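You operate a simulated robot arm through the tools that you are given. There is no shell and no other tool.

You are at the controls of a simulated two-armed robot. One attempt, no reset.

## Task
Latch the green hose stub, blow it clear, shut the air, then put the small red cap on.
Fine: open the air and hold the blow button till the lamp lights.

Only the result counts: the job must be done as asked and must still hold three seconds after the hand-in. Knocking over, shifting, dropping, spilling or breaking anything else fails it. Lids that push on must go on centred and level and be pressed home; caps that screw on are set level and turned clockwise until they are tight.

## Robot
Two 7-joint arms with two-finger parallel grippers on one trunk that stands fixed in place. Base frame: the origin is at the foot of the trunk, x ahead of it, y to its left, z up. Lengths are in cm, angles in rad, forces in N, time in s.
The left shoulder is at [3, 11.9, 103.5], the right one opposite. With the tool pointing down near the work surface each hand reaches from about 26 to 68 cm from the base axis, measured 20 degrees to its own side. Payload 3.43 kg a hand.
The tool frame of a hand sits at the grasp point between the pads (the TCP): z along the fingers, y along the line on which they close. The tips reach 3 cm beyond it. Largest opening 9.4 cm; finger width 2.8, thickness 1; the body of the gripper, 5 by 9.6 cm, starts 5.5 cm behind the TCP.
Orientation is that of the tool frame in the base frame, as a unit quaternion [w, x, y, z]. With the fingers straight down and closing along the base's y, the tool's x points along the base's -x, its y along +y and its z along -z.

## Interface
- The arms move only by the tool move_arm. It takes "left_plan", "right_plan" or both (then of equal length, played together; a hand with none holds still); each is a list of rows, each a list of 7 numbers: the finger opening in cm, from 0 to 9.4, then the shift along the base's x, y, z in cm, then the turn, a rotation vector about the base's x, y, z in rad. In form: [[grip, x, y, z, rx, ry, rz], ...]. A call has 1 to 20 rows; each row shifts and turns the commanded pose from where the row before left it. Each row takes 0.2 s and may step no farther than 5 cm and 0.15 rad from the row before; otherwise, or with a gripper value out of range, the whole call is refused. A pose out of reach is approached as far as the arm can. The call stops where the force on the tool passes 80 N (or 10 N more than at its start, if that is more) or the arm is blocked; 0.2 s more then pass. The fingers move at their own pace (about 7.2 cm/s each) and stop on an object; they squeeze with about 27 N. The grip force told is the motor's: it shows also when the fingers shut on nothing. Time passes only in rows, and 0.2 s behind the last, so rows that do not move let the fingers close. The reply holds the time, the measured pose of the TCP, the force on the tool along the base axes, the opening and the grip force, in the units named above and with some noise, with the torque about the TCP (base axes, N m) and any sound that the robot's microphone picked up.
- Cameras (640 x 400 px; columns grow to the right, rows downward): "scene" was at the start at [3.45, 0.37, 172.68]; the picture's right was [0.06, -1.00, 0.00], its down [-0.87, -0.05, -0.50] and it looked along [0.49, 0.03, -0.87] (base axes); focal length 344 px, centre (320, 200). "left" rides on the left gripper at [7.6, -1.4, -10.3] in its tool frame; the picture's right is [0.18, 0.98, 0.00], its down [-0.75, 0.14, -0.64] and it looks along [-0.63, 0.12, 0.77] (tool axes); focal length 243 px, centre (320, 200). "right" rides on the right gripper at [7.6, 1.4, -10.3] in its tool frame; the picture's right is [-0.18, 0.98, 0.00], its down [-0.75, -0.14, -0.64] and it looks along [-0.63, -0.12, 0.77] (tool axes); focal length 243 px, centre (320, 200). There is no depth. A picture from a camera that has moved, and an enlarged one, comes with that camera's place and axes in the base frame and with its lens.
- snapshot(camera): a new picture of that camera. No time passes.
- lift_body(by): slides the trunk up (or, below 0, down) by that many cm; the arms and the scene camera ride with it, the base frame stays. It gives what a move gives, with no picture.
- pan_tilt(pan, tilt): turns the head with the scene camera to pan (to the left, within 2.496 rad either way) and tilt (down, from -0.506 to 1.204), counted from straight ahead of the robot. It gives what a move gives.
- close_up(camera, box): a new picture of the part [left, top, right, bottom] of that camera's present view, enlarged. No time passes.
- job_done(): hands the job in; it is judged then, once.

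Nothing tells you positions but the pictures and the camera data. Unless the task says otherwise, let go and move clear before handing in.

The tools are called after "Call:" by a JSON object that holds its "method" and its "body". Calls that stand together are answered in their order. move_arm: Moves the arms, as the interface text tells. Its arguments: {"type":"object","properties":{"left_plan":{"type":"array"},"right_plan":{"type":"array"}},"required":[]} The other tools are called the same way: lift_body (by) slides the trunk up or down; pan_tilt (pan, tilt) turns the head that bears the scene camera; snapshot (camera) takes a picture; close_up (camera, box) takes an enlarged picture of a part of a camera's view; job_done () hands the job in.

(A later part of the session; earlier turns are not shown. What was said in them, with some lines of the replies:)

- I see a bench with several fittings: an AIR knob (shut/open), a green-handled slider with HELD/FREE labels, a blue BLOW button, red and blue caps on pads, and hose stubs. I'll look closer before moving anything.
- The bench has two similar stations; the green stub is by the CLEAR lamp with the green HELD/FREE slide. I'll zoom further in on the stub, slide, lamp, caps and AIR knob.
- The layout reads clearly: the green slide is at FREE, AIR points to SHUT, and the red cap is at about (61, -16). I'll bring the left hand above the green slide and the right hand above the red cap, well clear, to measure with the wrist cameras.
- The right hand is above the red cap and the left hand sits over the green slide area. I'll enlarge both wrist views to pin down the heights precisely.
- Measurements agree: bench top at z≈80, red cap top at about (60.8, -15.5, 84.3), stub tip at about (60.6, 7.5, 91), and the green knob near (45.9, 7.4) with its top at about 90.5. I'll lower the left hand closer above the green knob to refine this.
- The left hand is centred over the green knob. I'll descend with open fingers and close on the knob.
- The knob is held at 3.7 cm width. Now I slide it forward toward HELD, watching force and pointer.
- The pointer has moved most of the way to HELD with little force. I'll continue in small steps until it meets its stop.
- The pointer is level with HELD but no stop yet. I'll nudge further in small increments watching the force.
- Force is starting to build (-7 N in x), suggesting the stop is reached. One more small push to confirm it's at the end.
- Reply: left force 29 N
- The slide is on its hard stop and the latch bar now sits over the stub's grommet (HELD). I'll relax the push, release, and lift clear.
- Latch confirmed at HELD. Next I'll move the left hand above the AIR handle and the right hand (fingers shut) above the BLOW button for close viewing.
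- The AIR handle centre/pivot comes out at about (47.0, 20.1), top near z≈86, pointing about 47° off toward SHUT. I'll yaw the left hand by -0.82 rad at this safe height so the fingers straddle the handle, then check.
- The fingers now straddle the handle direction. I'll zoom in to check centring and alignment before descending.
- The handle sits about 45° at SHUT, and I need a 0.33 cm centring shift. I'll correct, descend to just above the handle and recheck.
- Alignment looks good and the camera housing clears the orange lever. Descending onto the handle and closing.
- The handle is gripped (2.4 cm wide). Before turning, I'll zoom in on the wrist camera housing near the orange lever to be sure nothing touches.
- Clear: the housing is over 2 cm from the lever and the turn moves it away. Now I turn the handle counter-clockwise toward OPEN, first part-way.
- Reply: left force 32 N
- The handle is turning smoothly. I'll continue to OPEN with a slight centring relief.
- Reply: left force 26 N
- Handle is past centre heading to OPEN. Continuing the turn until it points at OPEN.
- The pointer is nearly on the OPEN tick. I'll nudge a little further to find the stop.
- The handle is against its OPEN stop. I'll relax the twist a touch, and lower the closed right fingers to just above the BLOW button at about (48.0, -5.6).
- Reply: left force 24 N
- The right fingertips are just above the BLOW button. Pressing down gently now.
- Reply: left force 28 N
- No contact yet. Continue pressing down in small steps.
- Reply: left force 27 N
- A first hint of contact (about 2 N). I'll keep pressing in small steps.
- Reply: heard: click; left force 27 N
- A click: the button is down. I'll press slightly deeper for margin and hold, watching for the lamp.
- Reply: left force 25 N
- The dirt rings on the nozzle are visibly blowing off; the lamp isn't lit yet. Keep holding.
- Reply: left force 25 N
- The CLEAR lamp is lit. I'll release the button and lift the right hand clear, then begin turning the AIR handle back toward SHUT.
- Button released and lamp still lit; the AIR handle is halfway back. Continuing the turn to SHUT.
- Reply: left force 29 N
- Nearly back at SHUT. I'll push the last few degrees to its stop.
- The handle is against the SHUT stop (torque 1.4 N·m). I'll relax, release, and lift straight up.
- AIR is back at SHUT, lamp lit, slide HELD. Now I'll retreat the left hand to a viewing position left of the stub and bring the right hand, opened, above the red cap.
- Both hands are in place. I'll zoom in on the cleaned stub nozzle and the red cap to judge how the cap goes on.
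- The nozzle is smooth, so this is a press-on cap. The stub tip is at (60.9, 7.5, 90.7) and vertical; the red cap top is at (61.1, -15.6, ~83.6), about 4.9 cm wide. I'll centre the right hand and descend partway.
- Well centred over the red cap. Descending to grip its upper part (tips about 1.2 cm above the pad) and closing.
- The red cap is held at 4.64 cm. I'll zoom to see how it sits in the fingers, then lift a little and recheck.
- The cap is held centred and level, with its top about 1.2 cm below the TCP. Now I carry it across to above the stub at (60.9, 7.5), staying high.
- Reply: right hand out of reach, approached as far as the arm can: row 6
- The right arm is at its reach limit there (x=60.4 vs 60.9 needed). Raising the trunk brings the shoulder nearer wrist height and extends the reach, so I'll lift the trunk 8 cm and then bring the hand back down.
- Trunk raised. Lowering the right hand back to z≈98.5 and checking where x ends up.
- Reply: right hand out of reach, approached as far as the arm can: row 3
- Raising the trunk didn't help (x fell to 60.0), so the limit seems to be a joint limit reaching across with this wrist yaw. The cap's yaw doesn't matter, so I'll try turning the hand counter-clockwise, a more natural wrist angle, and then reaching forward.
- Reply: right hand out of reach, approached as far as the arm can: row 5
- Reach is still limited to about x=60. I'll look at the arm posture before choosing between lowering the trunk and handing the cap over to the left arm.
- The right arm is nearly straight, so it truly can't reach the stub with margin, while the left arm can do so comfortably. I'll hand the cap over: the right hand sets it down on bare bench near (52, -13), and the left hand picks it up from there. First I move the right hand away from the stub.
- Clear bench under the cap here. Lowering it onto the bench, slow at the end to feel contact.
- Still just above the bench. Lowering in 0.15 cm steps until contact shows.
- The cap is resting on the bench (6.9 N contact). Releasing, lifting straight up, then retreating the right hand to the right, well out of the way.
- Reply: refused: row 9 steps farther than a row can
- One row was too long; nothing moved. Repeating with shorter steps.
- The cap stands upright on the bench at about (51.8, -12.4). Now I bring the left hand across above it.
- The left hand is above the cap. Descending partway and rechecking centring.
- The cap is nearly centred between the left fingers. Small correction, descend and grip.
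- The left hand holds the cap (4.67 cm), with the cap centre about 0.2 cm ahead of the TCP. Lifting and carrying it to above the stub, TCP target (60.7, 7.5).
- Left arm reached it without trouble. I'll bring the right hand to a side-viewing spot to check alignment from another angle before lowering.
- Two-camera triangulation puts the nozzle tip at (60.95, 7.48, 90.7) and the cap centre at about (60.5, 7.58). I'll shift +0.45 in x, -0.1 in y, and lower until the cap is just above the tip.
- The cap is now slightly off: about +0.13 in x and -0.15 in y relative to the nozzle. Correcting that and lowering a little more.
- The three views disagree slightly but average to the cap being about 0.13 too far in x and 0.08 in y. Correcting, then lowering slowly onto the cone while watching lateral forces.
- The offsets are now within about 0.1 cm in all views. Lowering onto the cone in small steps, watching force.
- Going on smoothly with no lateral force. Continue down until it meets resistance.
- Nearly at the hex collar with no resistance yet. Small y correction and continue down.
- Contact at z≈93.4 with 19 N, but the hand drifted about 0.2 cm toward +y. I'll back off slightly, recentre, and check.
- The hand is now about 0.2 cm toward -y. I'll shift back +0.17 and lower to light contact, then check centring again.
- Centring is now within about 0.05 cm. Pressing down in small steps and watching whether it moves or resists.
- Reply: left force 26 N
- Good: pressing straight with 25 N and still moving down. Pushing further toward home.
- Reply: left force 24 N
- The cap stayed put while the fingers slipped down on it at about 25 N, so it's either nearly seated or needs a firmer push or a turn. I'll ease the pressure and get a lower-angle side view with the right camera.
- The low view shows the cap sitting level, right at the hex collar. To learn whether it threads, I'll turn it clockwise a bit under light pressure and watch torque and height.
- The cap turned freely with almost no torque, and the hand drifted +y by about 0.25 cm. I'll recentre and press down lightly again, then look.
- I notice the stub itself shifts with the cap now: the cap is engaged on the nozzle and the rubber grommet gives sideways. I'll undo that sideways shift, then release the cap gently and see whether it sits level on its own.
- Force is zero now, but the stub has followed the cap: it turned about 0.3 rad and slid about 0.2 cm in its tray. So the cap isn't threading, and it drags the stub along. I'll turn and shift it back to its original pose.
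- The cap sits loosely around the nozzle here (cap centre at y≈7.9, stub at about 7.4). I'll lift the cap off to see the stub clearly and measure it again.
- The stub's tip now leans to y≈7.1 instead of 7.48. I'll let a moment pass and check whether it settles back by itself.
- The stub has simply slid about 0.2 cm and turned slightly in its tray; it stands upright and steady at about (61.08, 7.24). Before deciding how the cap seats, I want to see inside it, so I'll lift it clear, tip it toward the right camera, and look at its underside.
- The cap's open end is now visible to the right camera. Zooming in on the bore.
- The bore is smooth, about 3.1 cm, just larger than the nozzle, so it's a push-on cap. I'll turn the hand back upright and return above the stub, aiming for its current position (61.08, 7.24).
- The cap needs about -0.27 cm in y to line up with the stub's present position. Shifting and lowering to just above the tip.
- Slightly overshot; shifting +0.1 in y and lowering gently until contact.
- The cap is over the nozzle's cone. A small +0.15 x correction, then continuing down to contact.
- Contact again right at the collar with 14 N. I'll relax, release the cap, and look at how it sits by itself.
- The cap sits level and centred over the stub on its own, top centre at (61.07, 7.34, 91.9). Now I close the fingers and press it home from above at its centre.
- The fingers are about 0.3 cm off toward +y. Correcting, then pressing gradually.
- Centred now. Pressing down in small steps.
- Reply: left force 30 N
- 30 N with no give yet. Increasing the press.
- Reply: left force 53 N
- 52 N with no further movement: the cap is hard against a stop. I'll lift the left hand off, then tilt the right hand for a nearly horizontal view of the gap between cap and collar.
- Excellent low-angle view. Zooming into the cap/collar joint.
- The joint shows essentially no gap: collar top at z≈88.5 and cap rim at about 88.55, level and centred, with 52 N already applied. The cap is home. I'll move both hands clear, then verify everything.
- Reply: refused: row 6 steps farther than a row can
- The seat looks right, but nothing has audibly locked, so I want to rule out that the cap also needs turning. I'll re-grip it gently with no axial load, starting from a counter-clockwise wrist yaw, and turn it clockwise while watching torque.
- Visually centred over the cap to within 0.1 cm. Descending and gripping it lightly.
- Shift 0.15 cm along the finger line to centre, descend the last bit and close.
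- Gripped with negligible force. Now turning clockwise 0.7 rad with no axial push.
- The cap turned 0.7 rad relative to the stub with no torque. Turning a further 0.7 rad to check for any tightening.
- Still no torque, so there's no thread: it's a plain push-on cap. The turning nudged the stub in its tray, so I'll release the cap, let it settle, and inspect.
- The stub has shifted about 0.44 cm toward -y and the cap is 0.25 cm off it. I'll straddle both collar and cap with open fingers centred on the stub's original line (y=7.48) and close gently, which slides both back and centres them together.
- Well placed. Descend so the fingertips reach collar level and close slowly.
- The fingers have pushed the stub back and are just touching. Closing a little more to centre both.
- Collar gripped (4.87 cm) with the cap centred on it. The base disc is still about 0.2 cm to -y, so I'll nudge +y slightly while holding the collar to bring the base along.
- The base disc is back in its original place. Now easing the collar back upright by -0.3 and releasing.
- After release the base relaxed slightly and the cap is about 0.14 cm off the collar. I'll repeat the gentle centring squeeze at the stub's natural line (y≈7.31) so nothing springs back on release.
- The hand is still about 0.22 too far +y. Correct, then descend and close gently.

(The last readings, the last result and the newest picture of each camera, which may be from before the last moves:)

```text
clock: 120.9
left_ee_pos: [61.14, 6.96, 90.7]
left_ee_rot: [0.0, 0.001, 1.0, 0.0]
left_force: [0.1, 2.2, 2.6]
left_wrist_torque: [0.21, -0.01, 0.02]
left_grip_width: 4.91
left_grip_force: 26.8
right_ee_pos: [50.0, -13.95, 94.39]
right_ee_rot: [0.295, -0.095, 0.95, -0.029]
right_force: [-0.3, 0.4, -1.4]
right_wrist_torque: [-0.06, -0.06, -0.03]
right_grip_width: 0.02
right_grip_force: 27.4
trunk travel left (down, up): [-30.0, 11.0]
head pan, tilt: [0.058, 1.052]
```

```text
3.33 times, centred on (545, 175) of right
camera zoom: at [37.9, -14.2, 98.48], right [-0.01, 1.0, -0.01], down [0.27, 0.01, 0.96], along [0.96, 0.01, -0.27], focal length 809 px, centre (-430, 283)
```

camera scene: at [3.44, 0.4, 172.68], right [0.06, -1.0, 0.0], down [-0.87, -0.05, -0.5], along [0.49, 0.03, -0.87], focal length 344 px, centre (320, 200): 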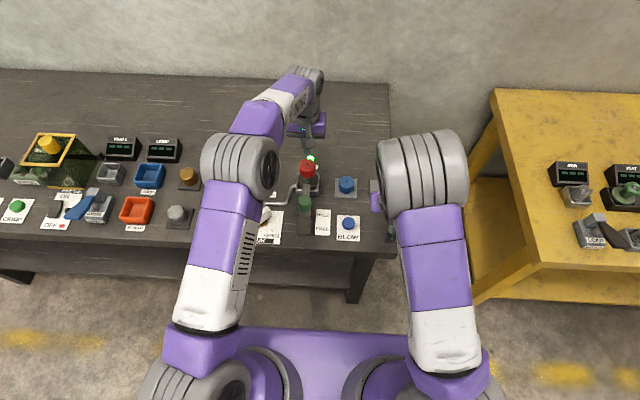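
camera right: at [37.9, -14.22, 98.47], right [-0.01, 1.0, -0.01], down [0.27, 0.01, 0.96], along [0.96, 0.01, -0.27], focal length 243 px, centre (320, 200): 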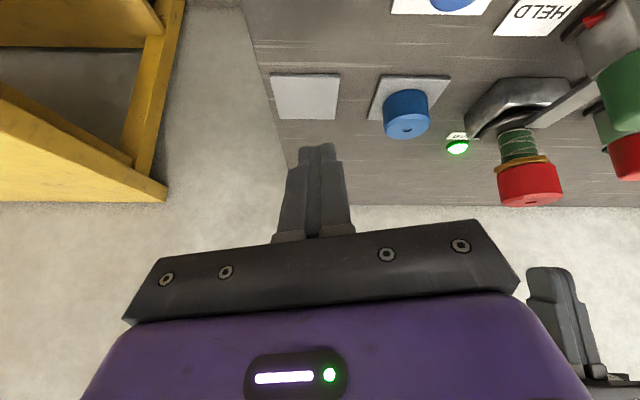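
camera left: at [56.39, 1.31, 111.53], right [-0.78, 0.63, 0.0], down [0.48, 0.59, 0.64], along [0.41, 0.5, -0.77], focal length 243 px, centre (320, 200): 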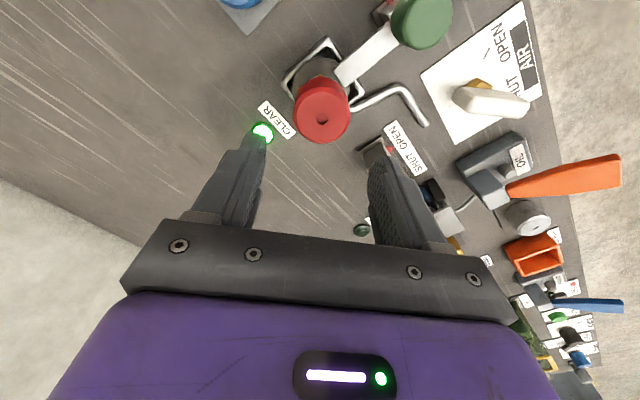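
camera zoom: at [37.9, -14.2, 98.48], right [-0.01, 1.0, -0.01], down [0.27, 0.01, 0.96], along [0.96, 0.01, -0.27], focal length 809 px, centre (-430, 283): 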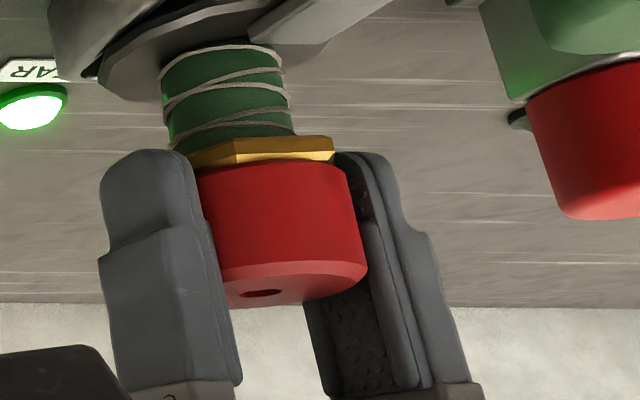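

The hand overshot to y≈7.0. Holding the collar, I'll nudge +y to bring everything to about 7.35.

Call:
{"method": "move_arm", "body": {"left_plan": [[4.8, 0, 0.12, 0, 0, 0, 0], [4.8, 0, 0.1, 0, 0, 0, 0], [4.8, 0, 0, 0, 0, 0, 0]]}}

Call:
{"method": "close_up", "body": {"camera": "scene", "box": [290, 140, 330, 190]}}

Call:
{"method": "close_up", "body": {"camera": "left", "box": [220, 60, 420, 230]}}

```text
clock: 121.7
left_ee_pos: [61.13, 7.1, 90.52]
left_ee_rot: [0.0, 0.001, 1.0, -0.001]
left_force: [-1.2, -5.2, 4.6]
left_wrist_torque: [-0.61, 0.1, -0.01]
left_grip_width: 4.93
left_grip_force: 27.0
right_ee_pos: [50.01, -14.06, 94.44]
right_ee_rot: [0.295, -0.095, 0.95, -0.029]
right_force: [-0.5, -0.2, 0.2]
right_wrist_torque: [0.03, -0.04, 0.04]
right_grip_width: 0.0
right_grip_force: 26.7
trunk travel left (down, up): [-30.0, 11.0]
head pan, tilt: [0.058, 1.052]
```

```text
8.00 times, centred on (310, 165) of scene
camera zoom: at [3.38, 0.3, 172.69], right [0.06, -1.0, 0.0], down [-0.87, -0.05, -0.5], along [0.49, 0.03, -0.87], focal length 2749 px, centre (400, 480)
```

zoom: 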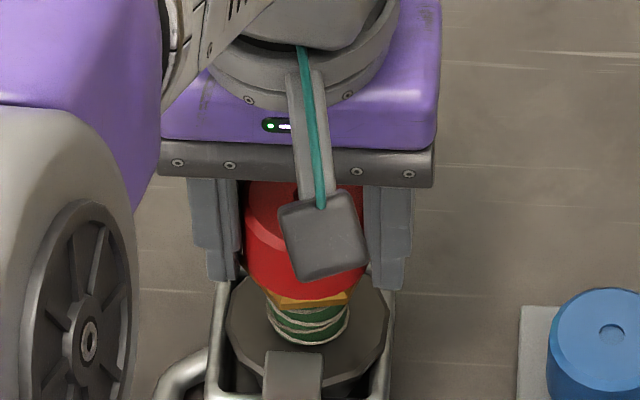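

```text
2.35 times, centred on (320, 145) of left
camera zoom: at [53.49, 5.77, 100.79], right [-0.18, 0.98, 0.0], down [0.75, 0.14, 0.64], along [0.63, 0.11, -0.77], focal length 571 px, centre (320, 329)
```

zoom: 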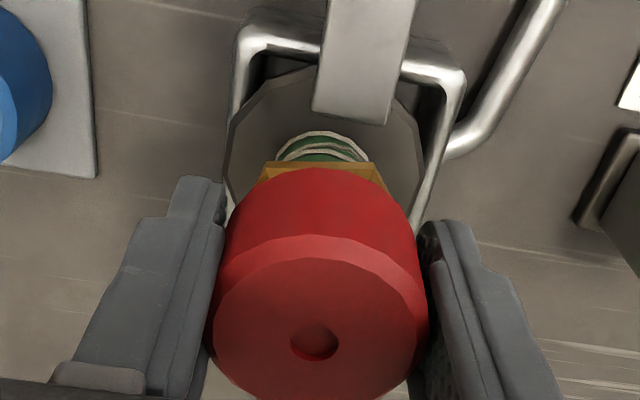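

The base holds with about 5 N of friction. A bit more +y.

Call:
{"method": "move_arm", "body": {"left_plan": [[4.8, 0, 0.1, 0, 0, 0, 0], [4.8, 0, 0.1, 0, 0, 0, 0], [4.8, 0, 0, 0, 0, 0, 0]]}}

Call:
{"method": "close_up", "body": {"camera": "scene", "box": [290, 140, 330, 190]}}

```text
clock: 122.5
left_ee_pos: [61.16, 7.44, 90.52]
left_ee_rot: [0.001, 0.001, 1.0, 0.0]
left_force: [-0.4, -7.7, 5.4]
left_wrist_torque: [-0.88, -0.06, -0.02]
left_grip_width: 4.88
left_grip_force: 26.7
right_ee_pos: [50.0, -14.01, 94.36]
right_ee_rot: [0.295, -0.096, 0.95, -0.028]
right_force: [-0.2, -0.3, -0.5]
right_wrist_torque: [-0.01, -0.01, 0.02]
right_grip_width: 0.02
right_grip_force: 26.9
trunk travel left (down, up): [-30.0, 11.0]
head pan, tilt: [0.058, 1.052]
```

```text
8.00 times, centred on (310, 165) of scene
camera zoom: at [3.39, 0.27, 172.69], right [0.06, -1.0, 0.0], down [-0.87, -0.05, -0.5], along [0.49, 0.03, -0.87], focal length 2749 px, centre (400, 480)
```

zoom: 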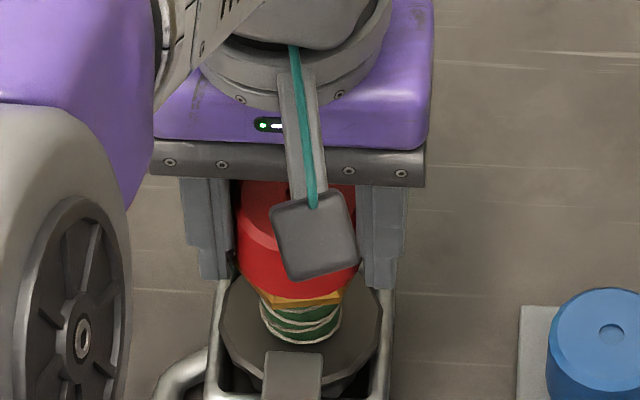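

The base is essentially at its original place. I'll relieve the side force and open gently.

Call:
{"method": "move_arm", "body": {"left_plan": [[4.8, 0, -0.08, 0, 0, 0, 0], [4.8, 0, -0.07, 0, 0, 0, 0], [4.8, 0, 0, 0, 0, 0, 0]]}}

Call:
{"method": "move_arm", "body": {"left_plan": [[5.1, 0, 0, 0, 0, 0, 0], [5.4, 0, 0, 0, 0, 0, 0], [5.8, 0, 0, 0, 0, 0, 0], [6.4, 0, 0, 0, 0, 0, 0], [7.0, 0, 0, 0, 0, 0, 0], [7.0, 0, 0, 0, 0, 0, 0], [7.0, 0, 0, 2, 0, 0, 0], [7.0, 0, 0, 3.5, 0, 0, 0], [7.0, 0, 0, 3.5, 0, 0, 0], [7.0, 0, 0, 2, 0, 0, 0], [7, 0, 0, 0, 0, 0, 0]]}}

Call:
{"method": "close_up", "body": {"camera": "scene", "box": [290, 140, 330, 190]}}

Call:
{"method": "close_up", "body": {"camera": "right", "box": [485, 115, 575, 215]}}

Call:
{"method": "close_up", "body": {"camera": "left", "box": [220, 20, 420, 190]}}

```text
clock: 123.3
left_ee_pos: [60.88, 7.52, 90.59]
left_ee_rot: [0.001, 0.001, 1.0, 0.001]
left_force: [3.1, -2.1, 3.5]
left_wrist_torque: [-0.39, -0.27, 0.07]
left_grip_width: 4.9
left_grip_force: 27.4
right_ee_pos: [49.96, -14.02, 94.46]
right_ee_rot: [0.294, -0.096, 0.95, -0.027]
right_force: [0.1, -0.2, -0.8]
right_wrist_torque: [-0.02, 0.0, 0.05]
right_grip_width: 0.0
right_grip_force: 27.3
trunk travel left (down, up): [-30.0, 11.0]
head pan, tilt: [0.058, 1.052]
```

```text
clock: 125.7
left_ee_pos: [61.11, 7.18, 101.6]
left_ee_rot: [0.0, 0.001, 1.0, 0.001]
left_force: [-0.7, 0.5, -0.4]
left_wrist_torque: [0.0, 0.02, 0.02]
left_grip_width: 6.99
left_grip_force: 0.1
right_ee_pos: [49.99, -13.91, 94.38]
right_ee_rot: [0.295, -0.095, 0.95, -0.029]
right_force: [-0.3, -0.3, 0.2]
right_wrist_torque: [0.0, 0.0, 0.0]
right_grip_width: 0.0
right_grip_force: 27.1
trunk travel left (down, up): [-30.0, 11.0]
head pan, tilt: [0.058, 1.052]
```

```text
8.00 times, centred on (310, 165) of scene
camera zoom: at [3.47, 0.38, 172.68], right [0.06, -1.0, 0.0], down [-0.87, -0.05, -0.5], along [0.49, 0.03, -0.87], focal length 2749 px, centre (400, 480)
```

zoom: 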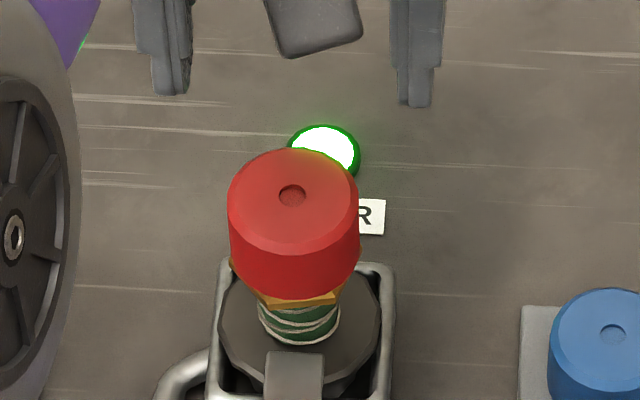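

```text
4.00 times, centred on (530, 165) of right
camera zoom: at [37.92, -14.22, 98.46], right [-0.01, 1.0, -0.01], down [0.27, 0.01, 0.96], along [0.96, 0.01, -0.27], focal length 970 px, centre (-520, 340)
```

zoom: 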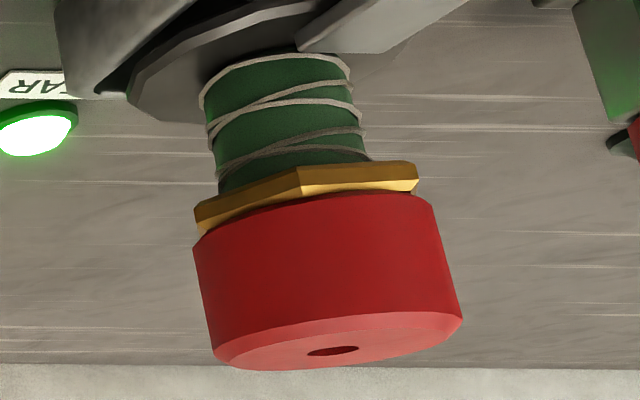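

```text
2.35 times, centred on (320, 105) of left
camera zoom: at [53.47, 5.86, 111.87], right [-0.18, 0.98, 0.0], down [0.75, 0.14, 0.64], along [0.63, 0.12, -0.77], focal length 571 px, centre (320, 424)
```

zoom: 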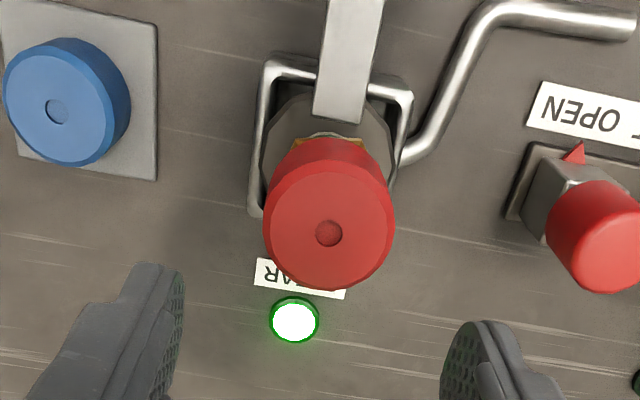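

Everything looks right: the base is back at its original place, the cap is centred on the collar within about 0.1 cm, level, with no gap. I'll finish with one firm press from above at its centre; first aligning the closed fingers.

Call:
{"method": "move_arm", "body": {"left_plan": [[4, 0.03, 0.14, 0, 0, 0, 0], [1, 0, 0.14, -1, 0, 0, 0], [0, 0, 0, -1.5, 0, 0, 0], [0, 0, 0, -1.5, 0, 0, 0], [0, 0, 0, -1, 0, 0, 0], [0, 0, 0, 0, 0, 0, 0]]}}

Call:
{"method": "close_up", "body": {"camera": "scene", "box": [290, 140, 330, 190]}}

Call:
{"method": "close_up", "body": {"camera": "left", "box": [250, 60, 390, 210]}}

```text
clock: 127.1
left_ee_pos: [61.24, 7.7, 96.44]
left_ee_rot: [-0.001, 0.001, 1.0, -0.001]
left_force: [-0.6, 0.2, -0.1]
left_wrist_torque: [0.01, 0.0, 0.04]
left_grip_width: 0.01
left_grip_force: 27.2
right_ee_pos: [50.01, -13.98, 94.4]
right_ee_rot: [0.295, -0.095, 0.95, -0.028]
right_force: [0.2, -0.2, -0.5]
right_wrist_torque: [-0.03, 0.02, -0.02]
right_grip_width: 0.01
right_grip_force: 27.0
trunk travel left (down, up): [-30.0, 11.0]
head pan, tilt: [0.058, 1.052]
```

```text
8.00 times, centred on (310, 165) of scene
camera zoom: at [3.44, 0.37, 172.68], right [0.06, -1.0, 0.0], down [-0.87, -0.05, -0.5], along [0.49, 0.03, -0.87], focal length 2749 px, centre (400, 480)
```

zoom: 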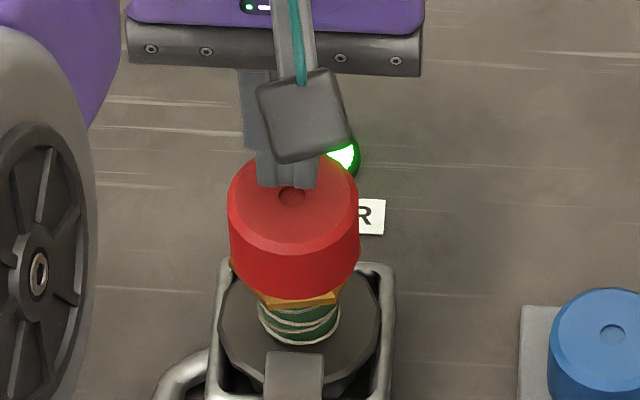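

```text
2.67 times, centred on (320, 135) of left
camera zoom: at [53.67, 6.25, 106.65], right [-0.18, 0.98, 0.0], down [0.75, 0.14, 0.64], along [0.63, 0.12, -0.77], focal length 647 px, centre (320, 373)
```

zoom: 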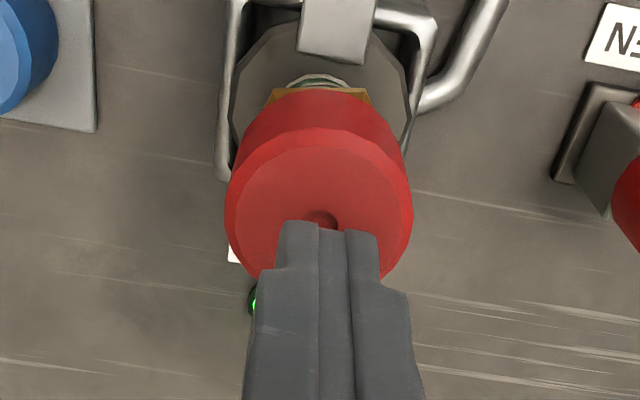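

Fingers are within about 0.1 cm of the cap centre. Small correction and press down.

Call:
{"method": "move_arm", "body": {"left_plan": [[0, -0.05, -0.08, -0.5, 0, 0, 0], [0, 0, 0, -0.4, 0, 0, 0], [0, 0, 0, -0.3, 0, 0, 0], [0, 0, 0, -0.3, 0, 0, 0], [0, 0, 0, -0.2, 0, 0, 0], [0, 0, 0, 0, 0, 0, 0]]}}

Call:
{"method": "close_up", "body": {"camera": "scene", "box": [290, 140, 330, 190]}}

Call:
{"method": "close_up", "body": {"camera": "right", "box": [485, 115, 575, 215]}}

```text
clock: 128.5
left_ee_pos: [61.04, 7.52, 94.96]
left_ee_rot: [0.001, 0.0, 1.0, 0.0]
left_force: [0.3, 0.0, 13.1]
left_wrist_torque: [0.02, 0.07, 0.04]
left_grip_width: 0.03
left_grip_force: 26.8
right_ee_pos: [49.98, -14.08, 94.48]
right_ee_rot: [0.296, -0.095, 0.95, -0.029]
right_force: [0.4, 0.4, 0.8]
right_wrist_torque: [-0.01, 0.01, 0.03]
right_grip_width: 0.0
right_grip_force: 26.9
trunk travel left (down, up): [-30.0, 11.0]
head pan, tilt: [0.058, 1.052]
```

```text
8.00 times, centred on (310, 165) of scene
camera zoom: at [3.28, 0.36, 172.7], right [0.06, -1.0, 0.0], down [-0.87, -0.05, -0.5], along [0.5, 0.03, -0.87], focal length 2749 px, centre (400, 480)
```

zoom: 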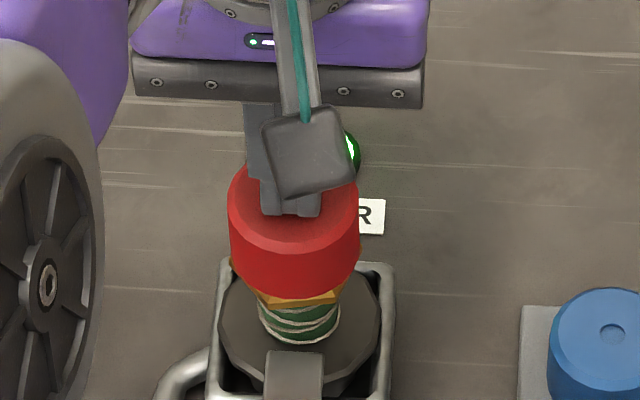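

```text
4.00 times, centred on (530, 165) of right
camera zoom: at [37.82, -14.23, 98.52], right [-0.01, 1.0, -0.01], down [0.27, 0.01, 0.96], along [0.96, 0.01, -0.27], focal length 970 px, centre (-520, 340)
```

zoom: 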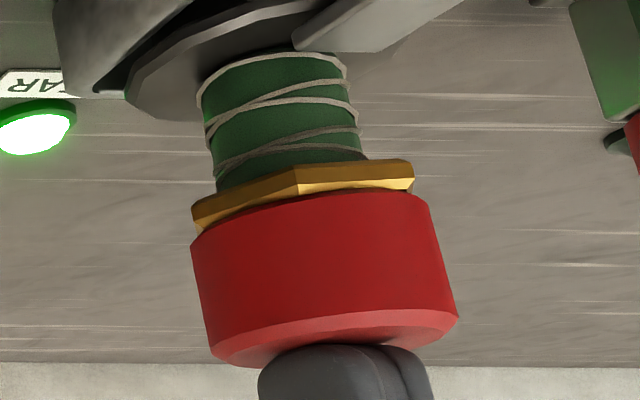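

Light contact at the centre, everything stable. Pressing harder now.

Call:
{"method": "move_arm", "body": {"left_plan": [[0, 0, 0, -0.25, 0, 0, 0], [0, 0, 0, -0.25, 0, 0, 0], [0, 0, 0, -0.25, 0, 0, 0], [0, 0, 0, -0.25, 0, 0, 0], [0, 0, 0, -0.2, 0, 0, 0], [0, 0, 0, 0, 0, 0, 0]]}}

Call:
{"method": "close_up", "body": {"camera": "scene", "box": [290, 140, 330, 190]}}

Call:
{"method": "close_up", "body": {"camera": "right", "box": [485, 115, 575, 215]}}

```text
clock: 129.9
left_ee_pos: [60.96, 7.48, 94.98]
left_ee_rot: [0.012, -0.001, 1.0, -0.001]
left_force: [-13.2, -1.2, 68.5]
left_wrist_torque: [0.0, 1.24, 0.03]
left_grip_width: 0.02
left_grip_force: 26.8
right_ee_pos: [49.56, -14.04, 94.67]
right_ee_rot: [0.298, -0.096, 0.949, -0.028]
right_force: [-0.1, 0.3, -0.4]
right_wrist_torque: [0.04, 0.01, -0.02]
right_grip_width: 0.0
right_grip_force: 26.5
trunk travel left (down, up): [-30.0, 11.0]
head pan, tilt: [0.058, 1.052]
```

```text
8.00 times, centred on (310, 165) of scene
camera zoom: at [2.4, 0.26, 172.73], right [0.06, -1.0, 0.0], down [-0.86, -0.05, -0.5], along [0.5, 0.03, -0.87], focal length 2749 px, centre (400, 480)
```

zoom: 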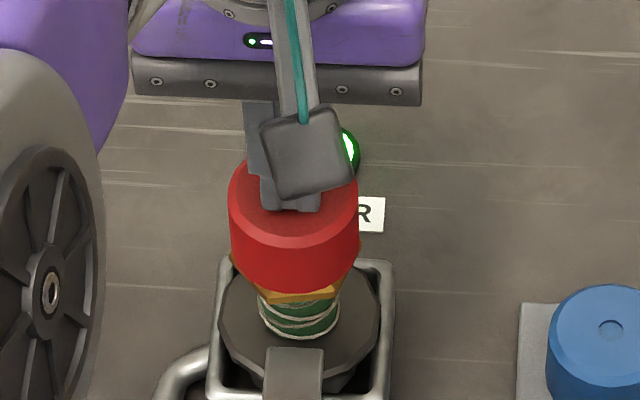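

```text
4.00 times, centred on (530, 165) of right
camera zoom: at [37.35, -14.28, 98.73], right [-0.01, 1.0, -0.01], down [0.26, 0.01, 0.96], along [0.96, 0.01, -0.26], focal length 970 px, centre (-520, 340)
```

zoom: 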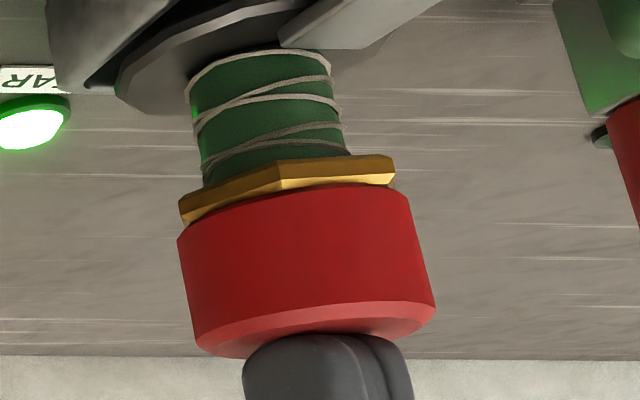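

68 N straight down and the cap doesn't move: it's fully home. Backing off gently and checking it stayed centred.

Call:
{"method": "move_arm", "body": {"left_plan": [[0, 0, 0, 0.3, 0, 0, 0], [0, 0, 0, 0.4, 0, 0, 0], [0, 0, 0, 0.5, 0, 0, 0], [0, 0, 0, 1, 0, 0, 0], [0, 0, 0, 3, 0, 0, 0], [0, 0, 0, 3, 0, 0, 0], [0, 0, 0, 0, 0, 0, 0]]}}

Call:
{"method": "close_up", "body": {"camera": "scene", "box": [290, 140, 330, 190]}}

Call:
{"method": "close_up", "body": {"camera": "right", "box": [485, 115, 575, 215]}}

```text
clock: 131.5
left_ee_pos: [61.06, 7.74, 101.66]
left_ee_rot: [0.0, 0.001, 1.0, 0.0]
left_force: [0.0, 0.1, -0.2]
left_wrist_torque: [-0.01, -0.01, 0.0]
left_grip_width: 0.0
left_grip_force: 27.2
right_ee_pos: [50.16, -13.88, 94.41]
right_ee_rot: [0.295, -0.097, 0.95, -0.028]
right_force: [-0.7, 0.2, 1.0]
right_wrist_torque: [0.0, 0.0, 0.02]
right_grip_width: 0.0
right_grip_force: 27.2
trunk travel left (down, up): [-30.0, 11.0]
head pan, tilt: [0.058, 1.052]
```

```text
8.00 times, centred on (310, 165) of scene
camera zoom: at [3.44, 0.36, 172.68], right [0.06, -1.0, 0.0], down [-0.87, -0.05, -0.5], along [0.49, 0.03, -0.87], focal length 2749 px, centre (400, 480)
```

zoom: 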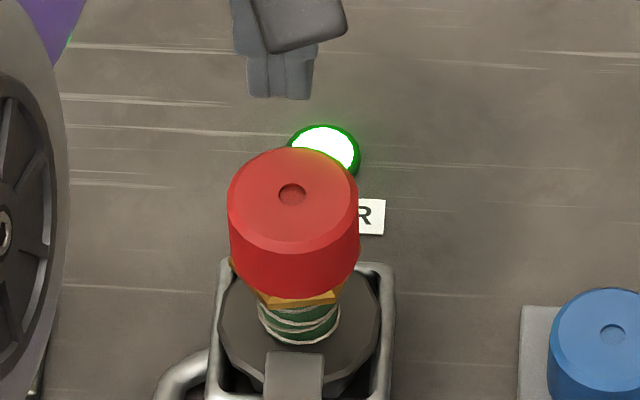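

```text
4.00 times, centred on (530, 165) of right
camera zoom: at [37.91, -14.23, 98.47], right [-0.01, 1.0, -0.01], down [0.27, 0.01, 0.96], along [0.96, 0.01, -0.27], focal length 970 px, centre (-520, 340)
```

zoom: 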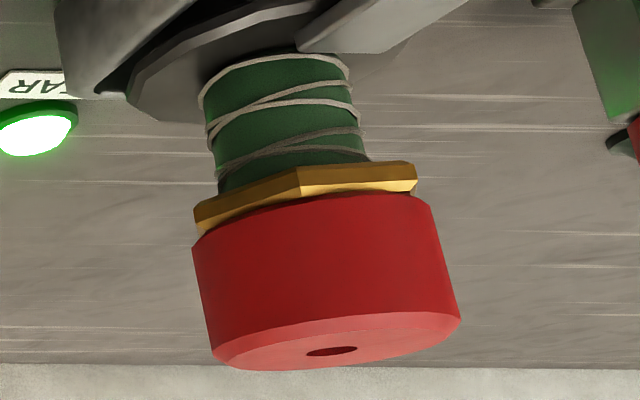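

The cap hasn't moved at all under the press. I'll zoom in tightly on the cap/collar line once more to make sure there's no hidden gap.

Call:
{"method": "close_up", "body": {"camera": "right", "box": [500, 150, 550, 182]}}

Call:
{"method": "close_up", "body": {"camera": "right", "box": [530, 145, 570, 170]}}

```text
12.50 times, centred on (525, 166) of right
camera zoom: at [37.91, -14.23, 98.47], right [-0.01, 1.0, -0.01], down [0.27, 0.01, 0.96], along [0.96, 0.01, -0.27], focal length 3033 px, centre (-2242, 625)
```

zoom: 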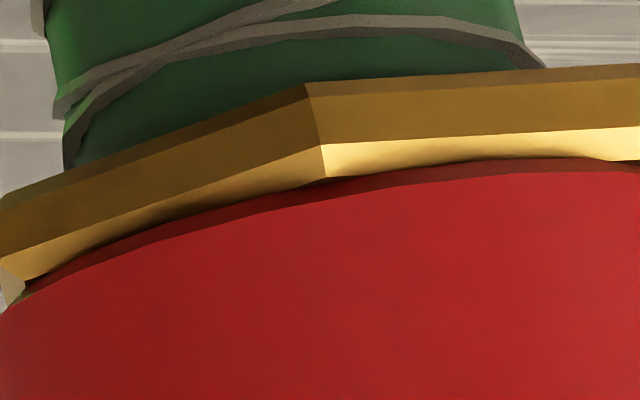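

```text
16.00 times, centred on (550, 158) of right
camera zoom: at [37.91, -14.23, 98.47], right [-0.01, 1.0, -0.01], down [0.27, 0.01, 0.96], along [0.96, 0.01, -0.27], focal length 3882 px, centre (-3360, 880)
```

zoom: 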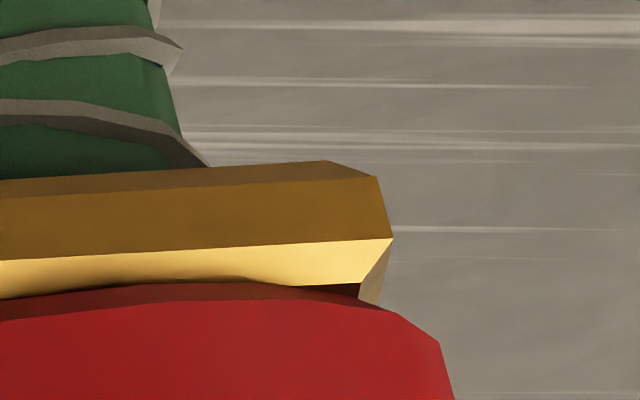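

There's no gap: the collar's chamfer meets the cap's bevelled rim directly. The cap is seated. Now both hands move clear.

Call:
{"method": "move_arm", "body": {"left_plan": [[0, 0, 0, 4, 0, 0, 0], [0, 0, 0, 4, 0, 0, 0], [0, -2.4, 3.6, 0, 0, 0, 0], [0, -2.4, 3.6, 0, 0, 0, 0], [0, -2.4, 3.6, 0, 0, 0, 0], [0, -2.4, 3.6, 0, 0, 0, 0], [0, -2.4, 3.6, 0, 0, 0, 0], [0, 0, 0, 0, 0, 0, 0], [0, 0, 0, 0, 0, 0, 0]], "right_plan": [[0, -1, 0, 3, 0, 0, 0], [0, -1, 0, 4, 0, 0.12, 0], [0, -1, 0, 4, 0, 0.12, 0], [0, -1, 0, 3, 0, 0.12, 0], [0, -1, 0, 2, 0, 0.12, 0], [0, -1, 0, 0, 0, 0.12, 0], [0, 0, -0.5, 0, 0, 0, -0.1], [0, 0, -0.5, 0, 0, 0, -0.1], [0, 0, 0, 0, 0, 0, 0]]}}

Call:
{"method": "snapshot", "body": {"camera": "scene"}}

Call:
{"method": "close_up", "body": {"camera": "scene", "box": [130, 130, 290, 250]}}

Call:
{"method": "close_up", "body": {"camera": "scene", "box": [230, 140, 400, 250]}}

Call:
{"method": "close_up", "body": {"camera": "left", "box": [0, 0, 400, 230]}}

Call:
{"method": "close_up", "body": {"camera": "right", "box": [260, 0, 640, 230]}}

```text
clock: 133.5
left_ee_pos: [49.23, 26.11, 109.93]
left_ee_rot: [0.0, 0.002, 1.0, 0.001]
left_force: [-0.3, 0.5, -0.1]
left_wrist_torque: [-0.02, -0.04, 0.0]
left_grip_width: 0.01
left_grip_force: 27.9
right_ee_pos: [44.17, -14.86, 110.26]
right_ee_rot: [0.001, 0.001, 1.0, 0.001]
right_force: [-0.7, 0.8, -0.5]
right_wrist_torque: [-0.01, 0.03, -0.03]
right_grip_width: 0.0
right_grip_force: 26.5
trunk travel left (down, up): [-30.0, 11.0]
head pan, tilt: [0.058, 1.052]
```

```text
taken
camera scene: at [3.38, 0.44, 172.68], right [0.06, -1.0, 0.0], down [-0.87, -0.05, -0.5], along [0.5, 0.03, -0.87], focal length 344 px, centre (320, 200)
```

scene: 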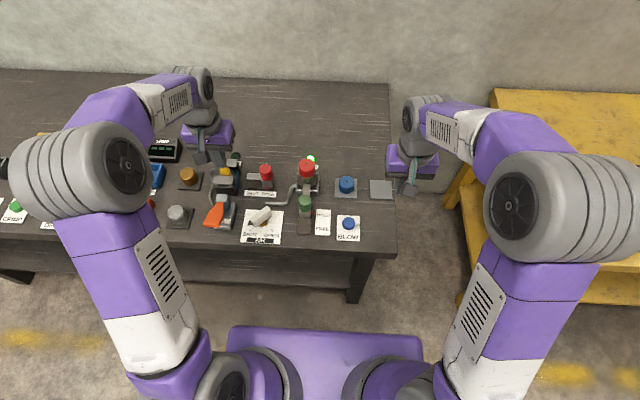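

```text
3.33 times, centred on (210, 190) of scene
camera zoom: at [3.38, 0.44, 172.68], right [0.06, -1.0, 0.0], down [-0.87, -0.05, -0.5], along [0.5, 0.03, -0.87], focal length 1145 px, centre (687, 233)
```

zoom: 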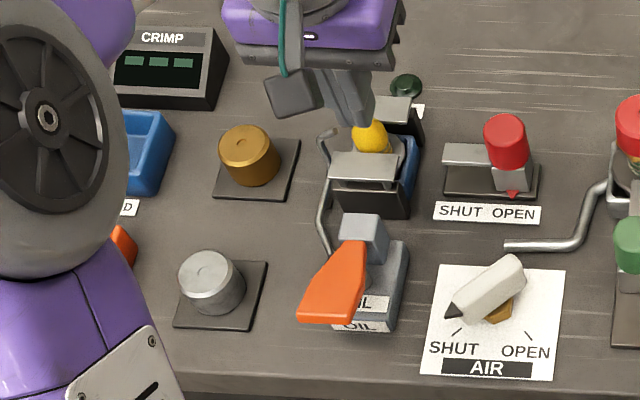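

```text
3.64 times, centred on (315, 195) of scene
camera zoom: at [3.38, 0.44, 172.68], right [0.06, -1.0, 0.0], down [-0.87, -0.05, -0.5], along [0.5, 0.03, -0.87], focal length 1250 px, centre (338, 218)
```

zoom: 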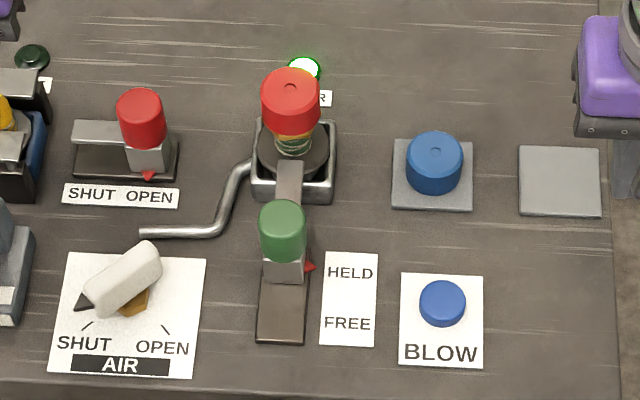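

```text
1.60 times, centred on (200, 115) of left
camera zoom: at [41.61, 24.71, 119.98], right [-0.18, 0.98, 0.0], down [0.75, 0.14, 0.64], along [0.63, 0.12, -0.77], focal length 388 px, centre (512, 336)
```

zoom: 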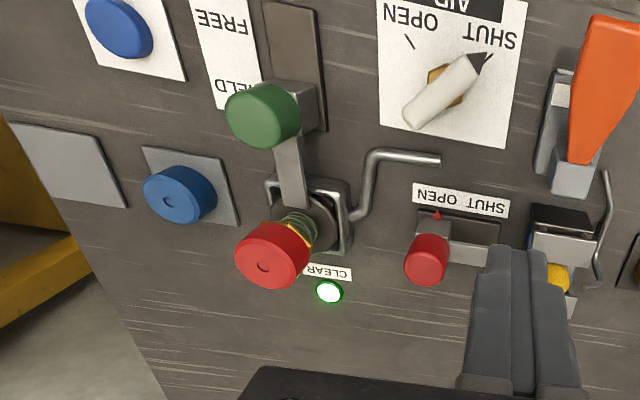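

```text
1.68 times, centred on (450, 115) of right
camera zoom: at [36.57, -13.63, 120.52], right [0.19, 0.98, 0.0], down [0.75, -0.14, 0.64], along [0.63, -0.12, -0.77], focal length 409 px, centre (101, 343)
```

zoom: 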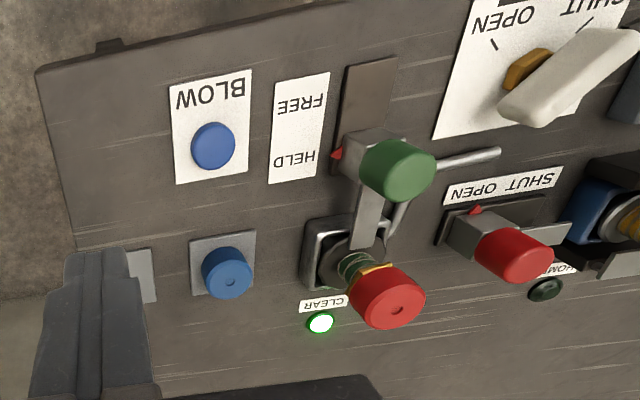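

Final check: the slide is at HELD, AIR points to SHUT, BLOW is released, the CLEAR lamp is lit and the red cap sits level and centred on the green stub. The other fittings in view look where they started, and both hands are clear, so I'm handing in.

Call:
{"method": "job_done", "body": {}}

```text
The job is handed in.
```

I've handed the job in: the green stub is latched and blown clear, the air is shut, and the small red cap is on.

- **Latch:** the green slide is at its HELD stop, with the bar over the stub's base.
- **Blow:** I opened AIR and held BLOW until the CLEAR lamp lit. I then released BLOW and turned AIR back to its SHUT stop. The lamp was still lit at the end.
- **Cap:** the red cap sits level on the stub. It is centred to within about 0.1 cm, with no visible gap at the brass collar. I pressed it with about 68 N and it did not move further.

**Points of doubt:**
- **Cap hold:** I never heard the cap click. Turning it clockwise met almost no torque, so I treated it as a push-on cap. After an earlier press of about 25 N it lifted off freely, and I did not test whether it holds after the final press.
- **Stub position:** while I was fitting the cap, the stub slid and turned in its tray even though it was latched. I nudged it back to within about 0.1 cm of where it started, but it is still turned a little.
- **Cap handover:** the right arm could not quite reach the stub, so it set the cap on the bench for the left arm to pick up.

Everything else I could see looked unmoved, and both hands are clear.
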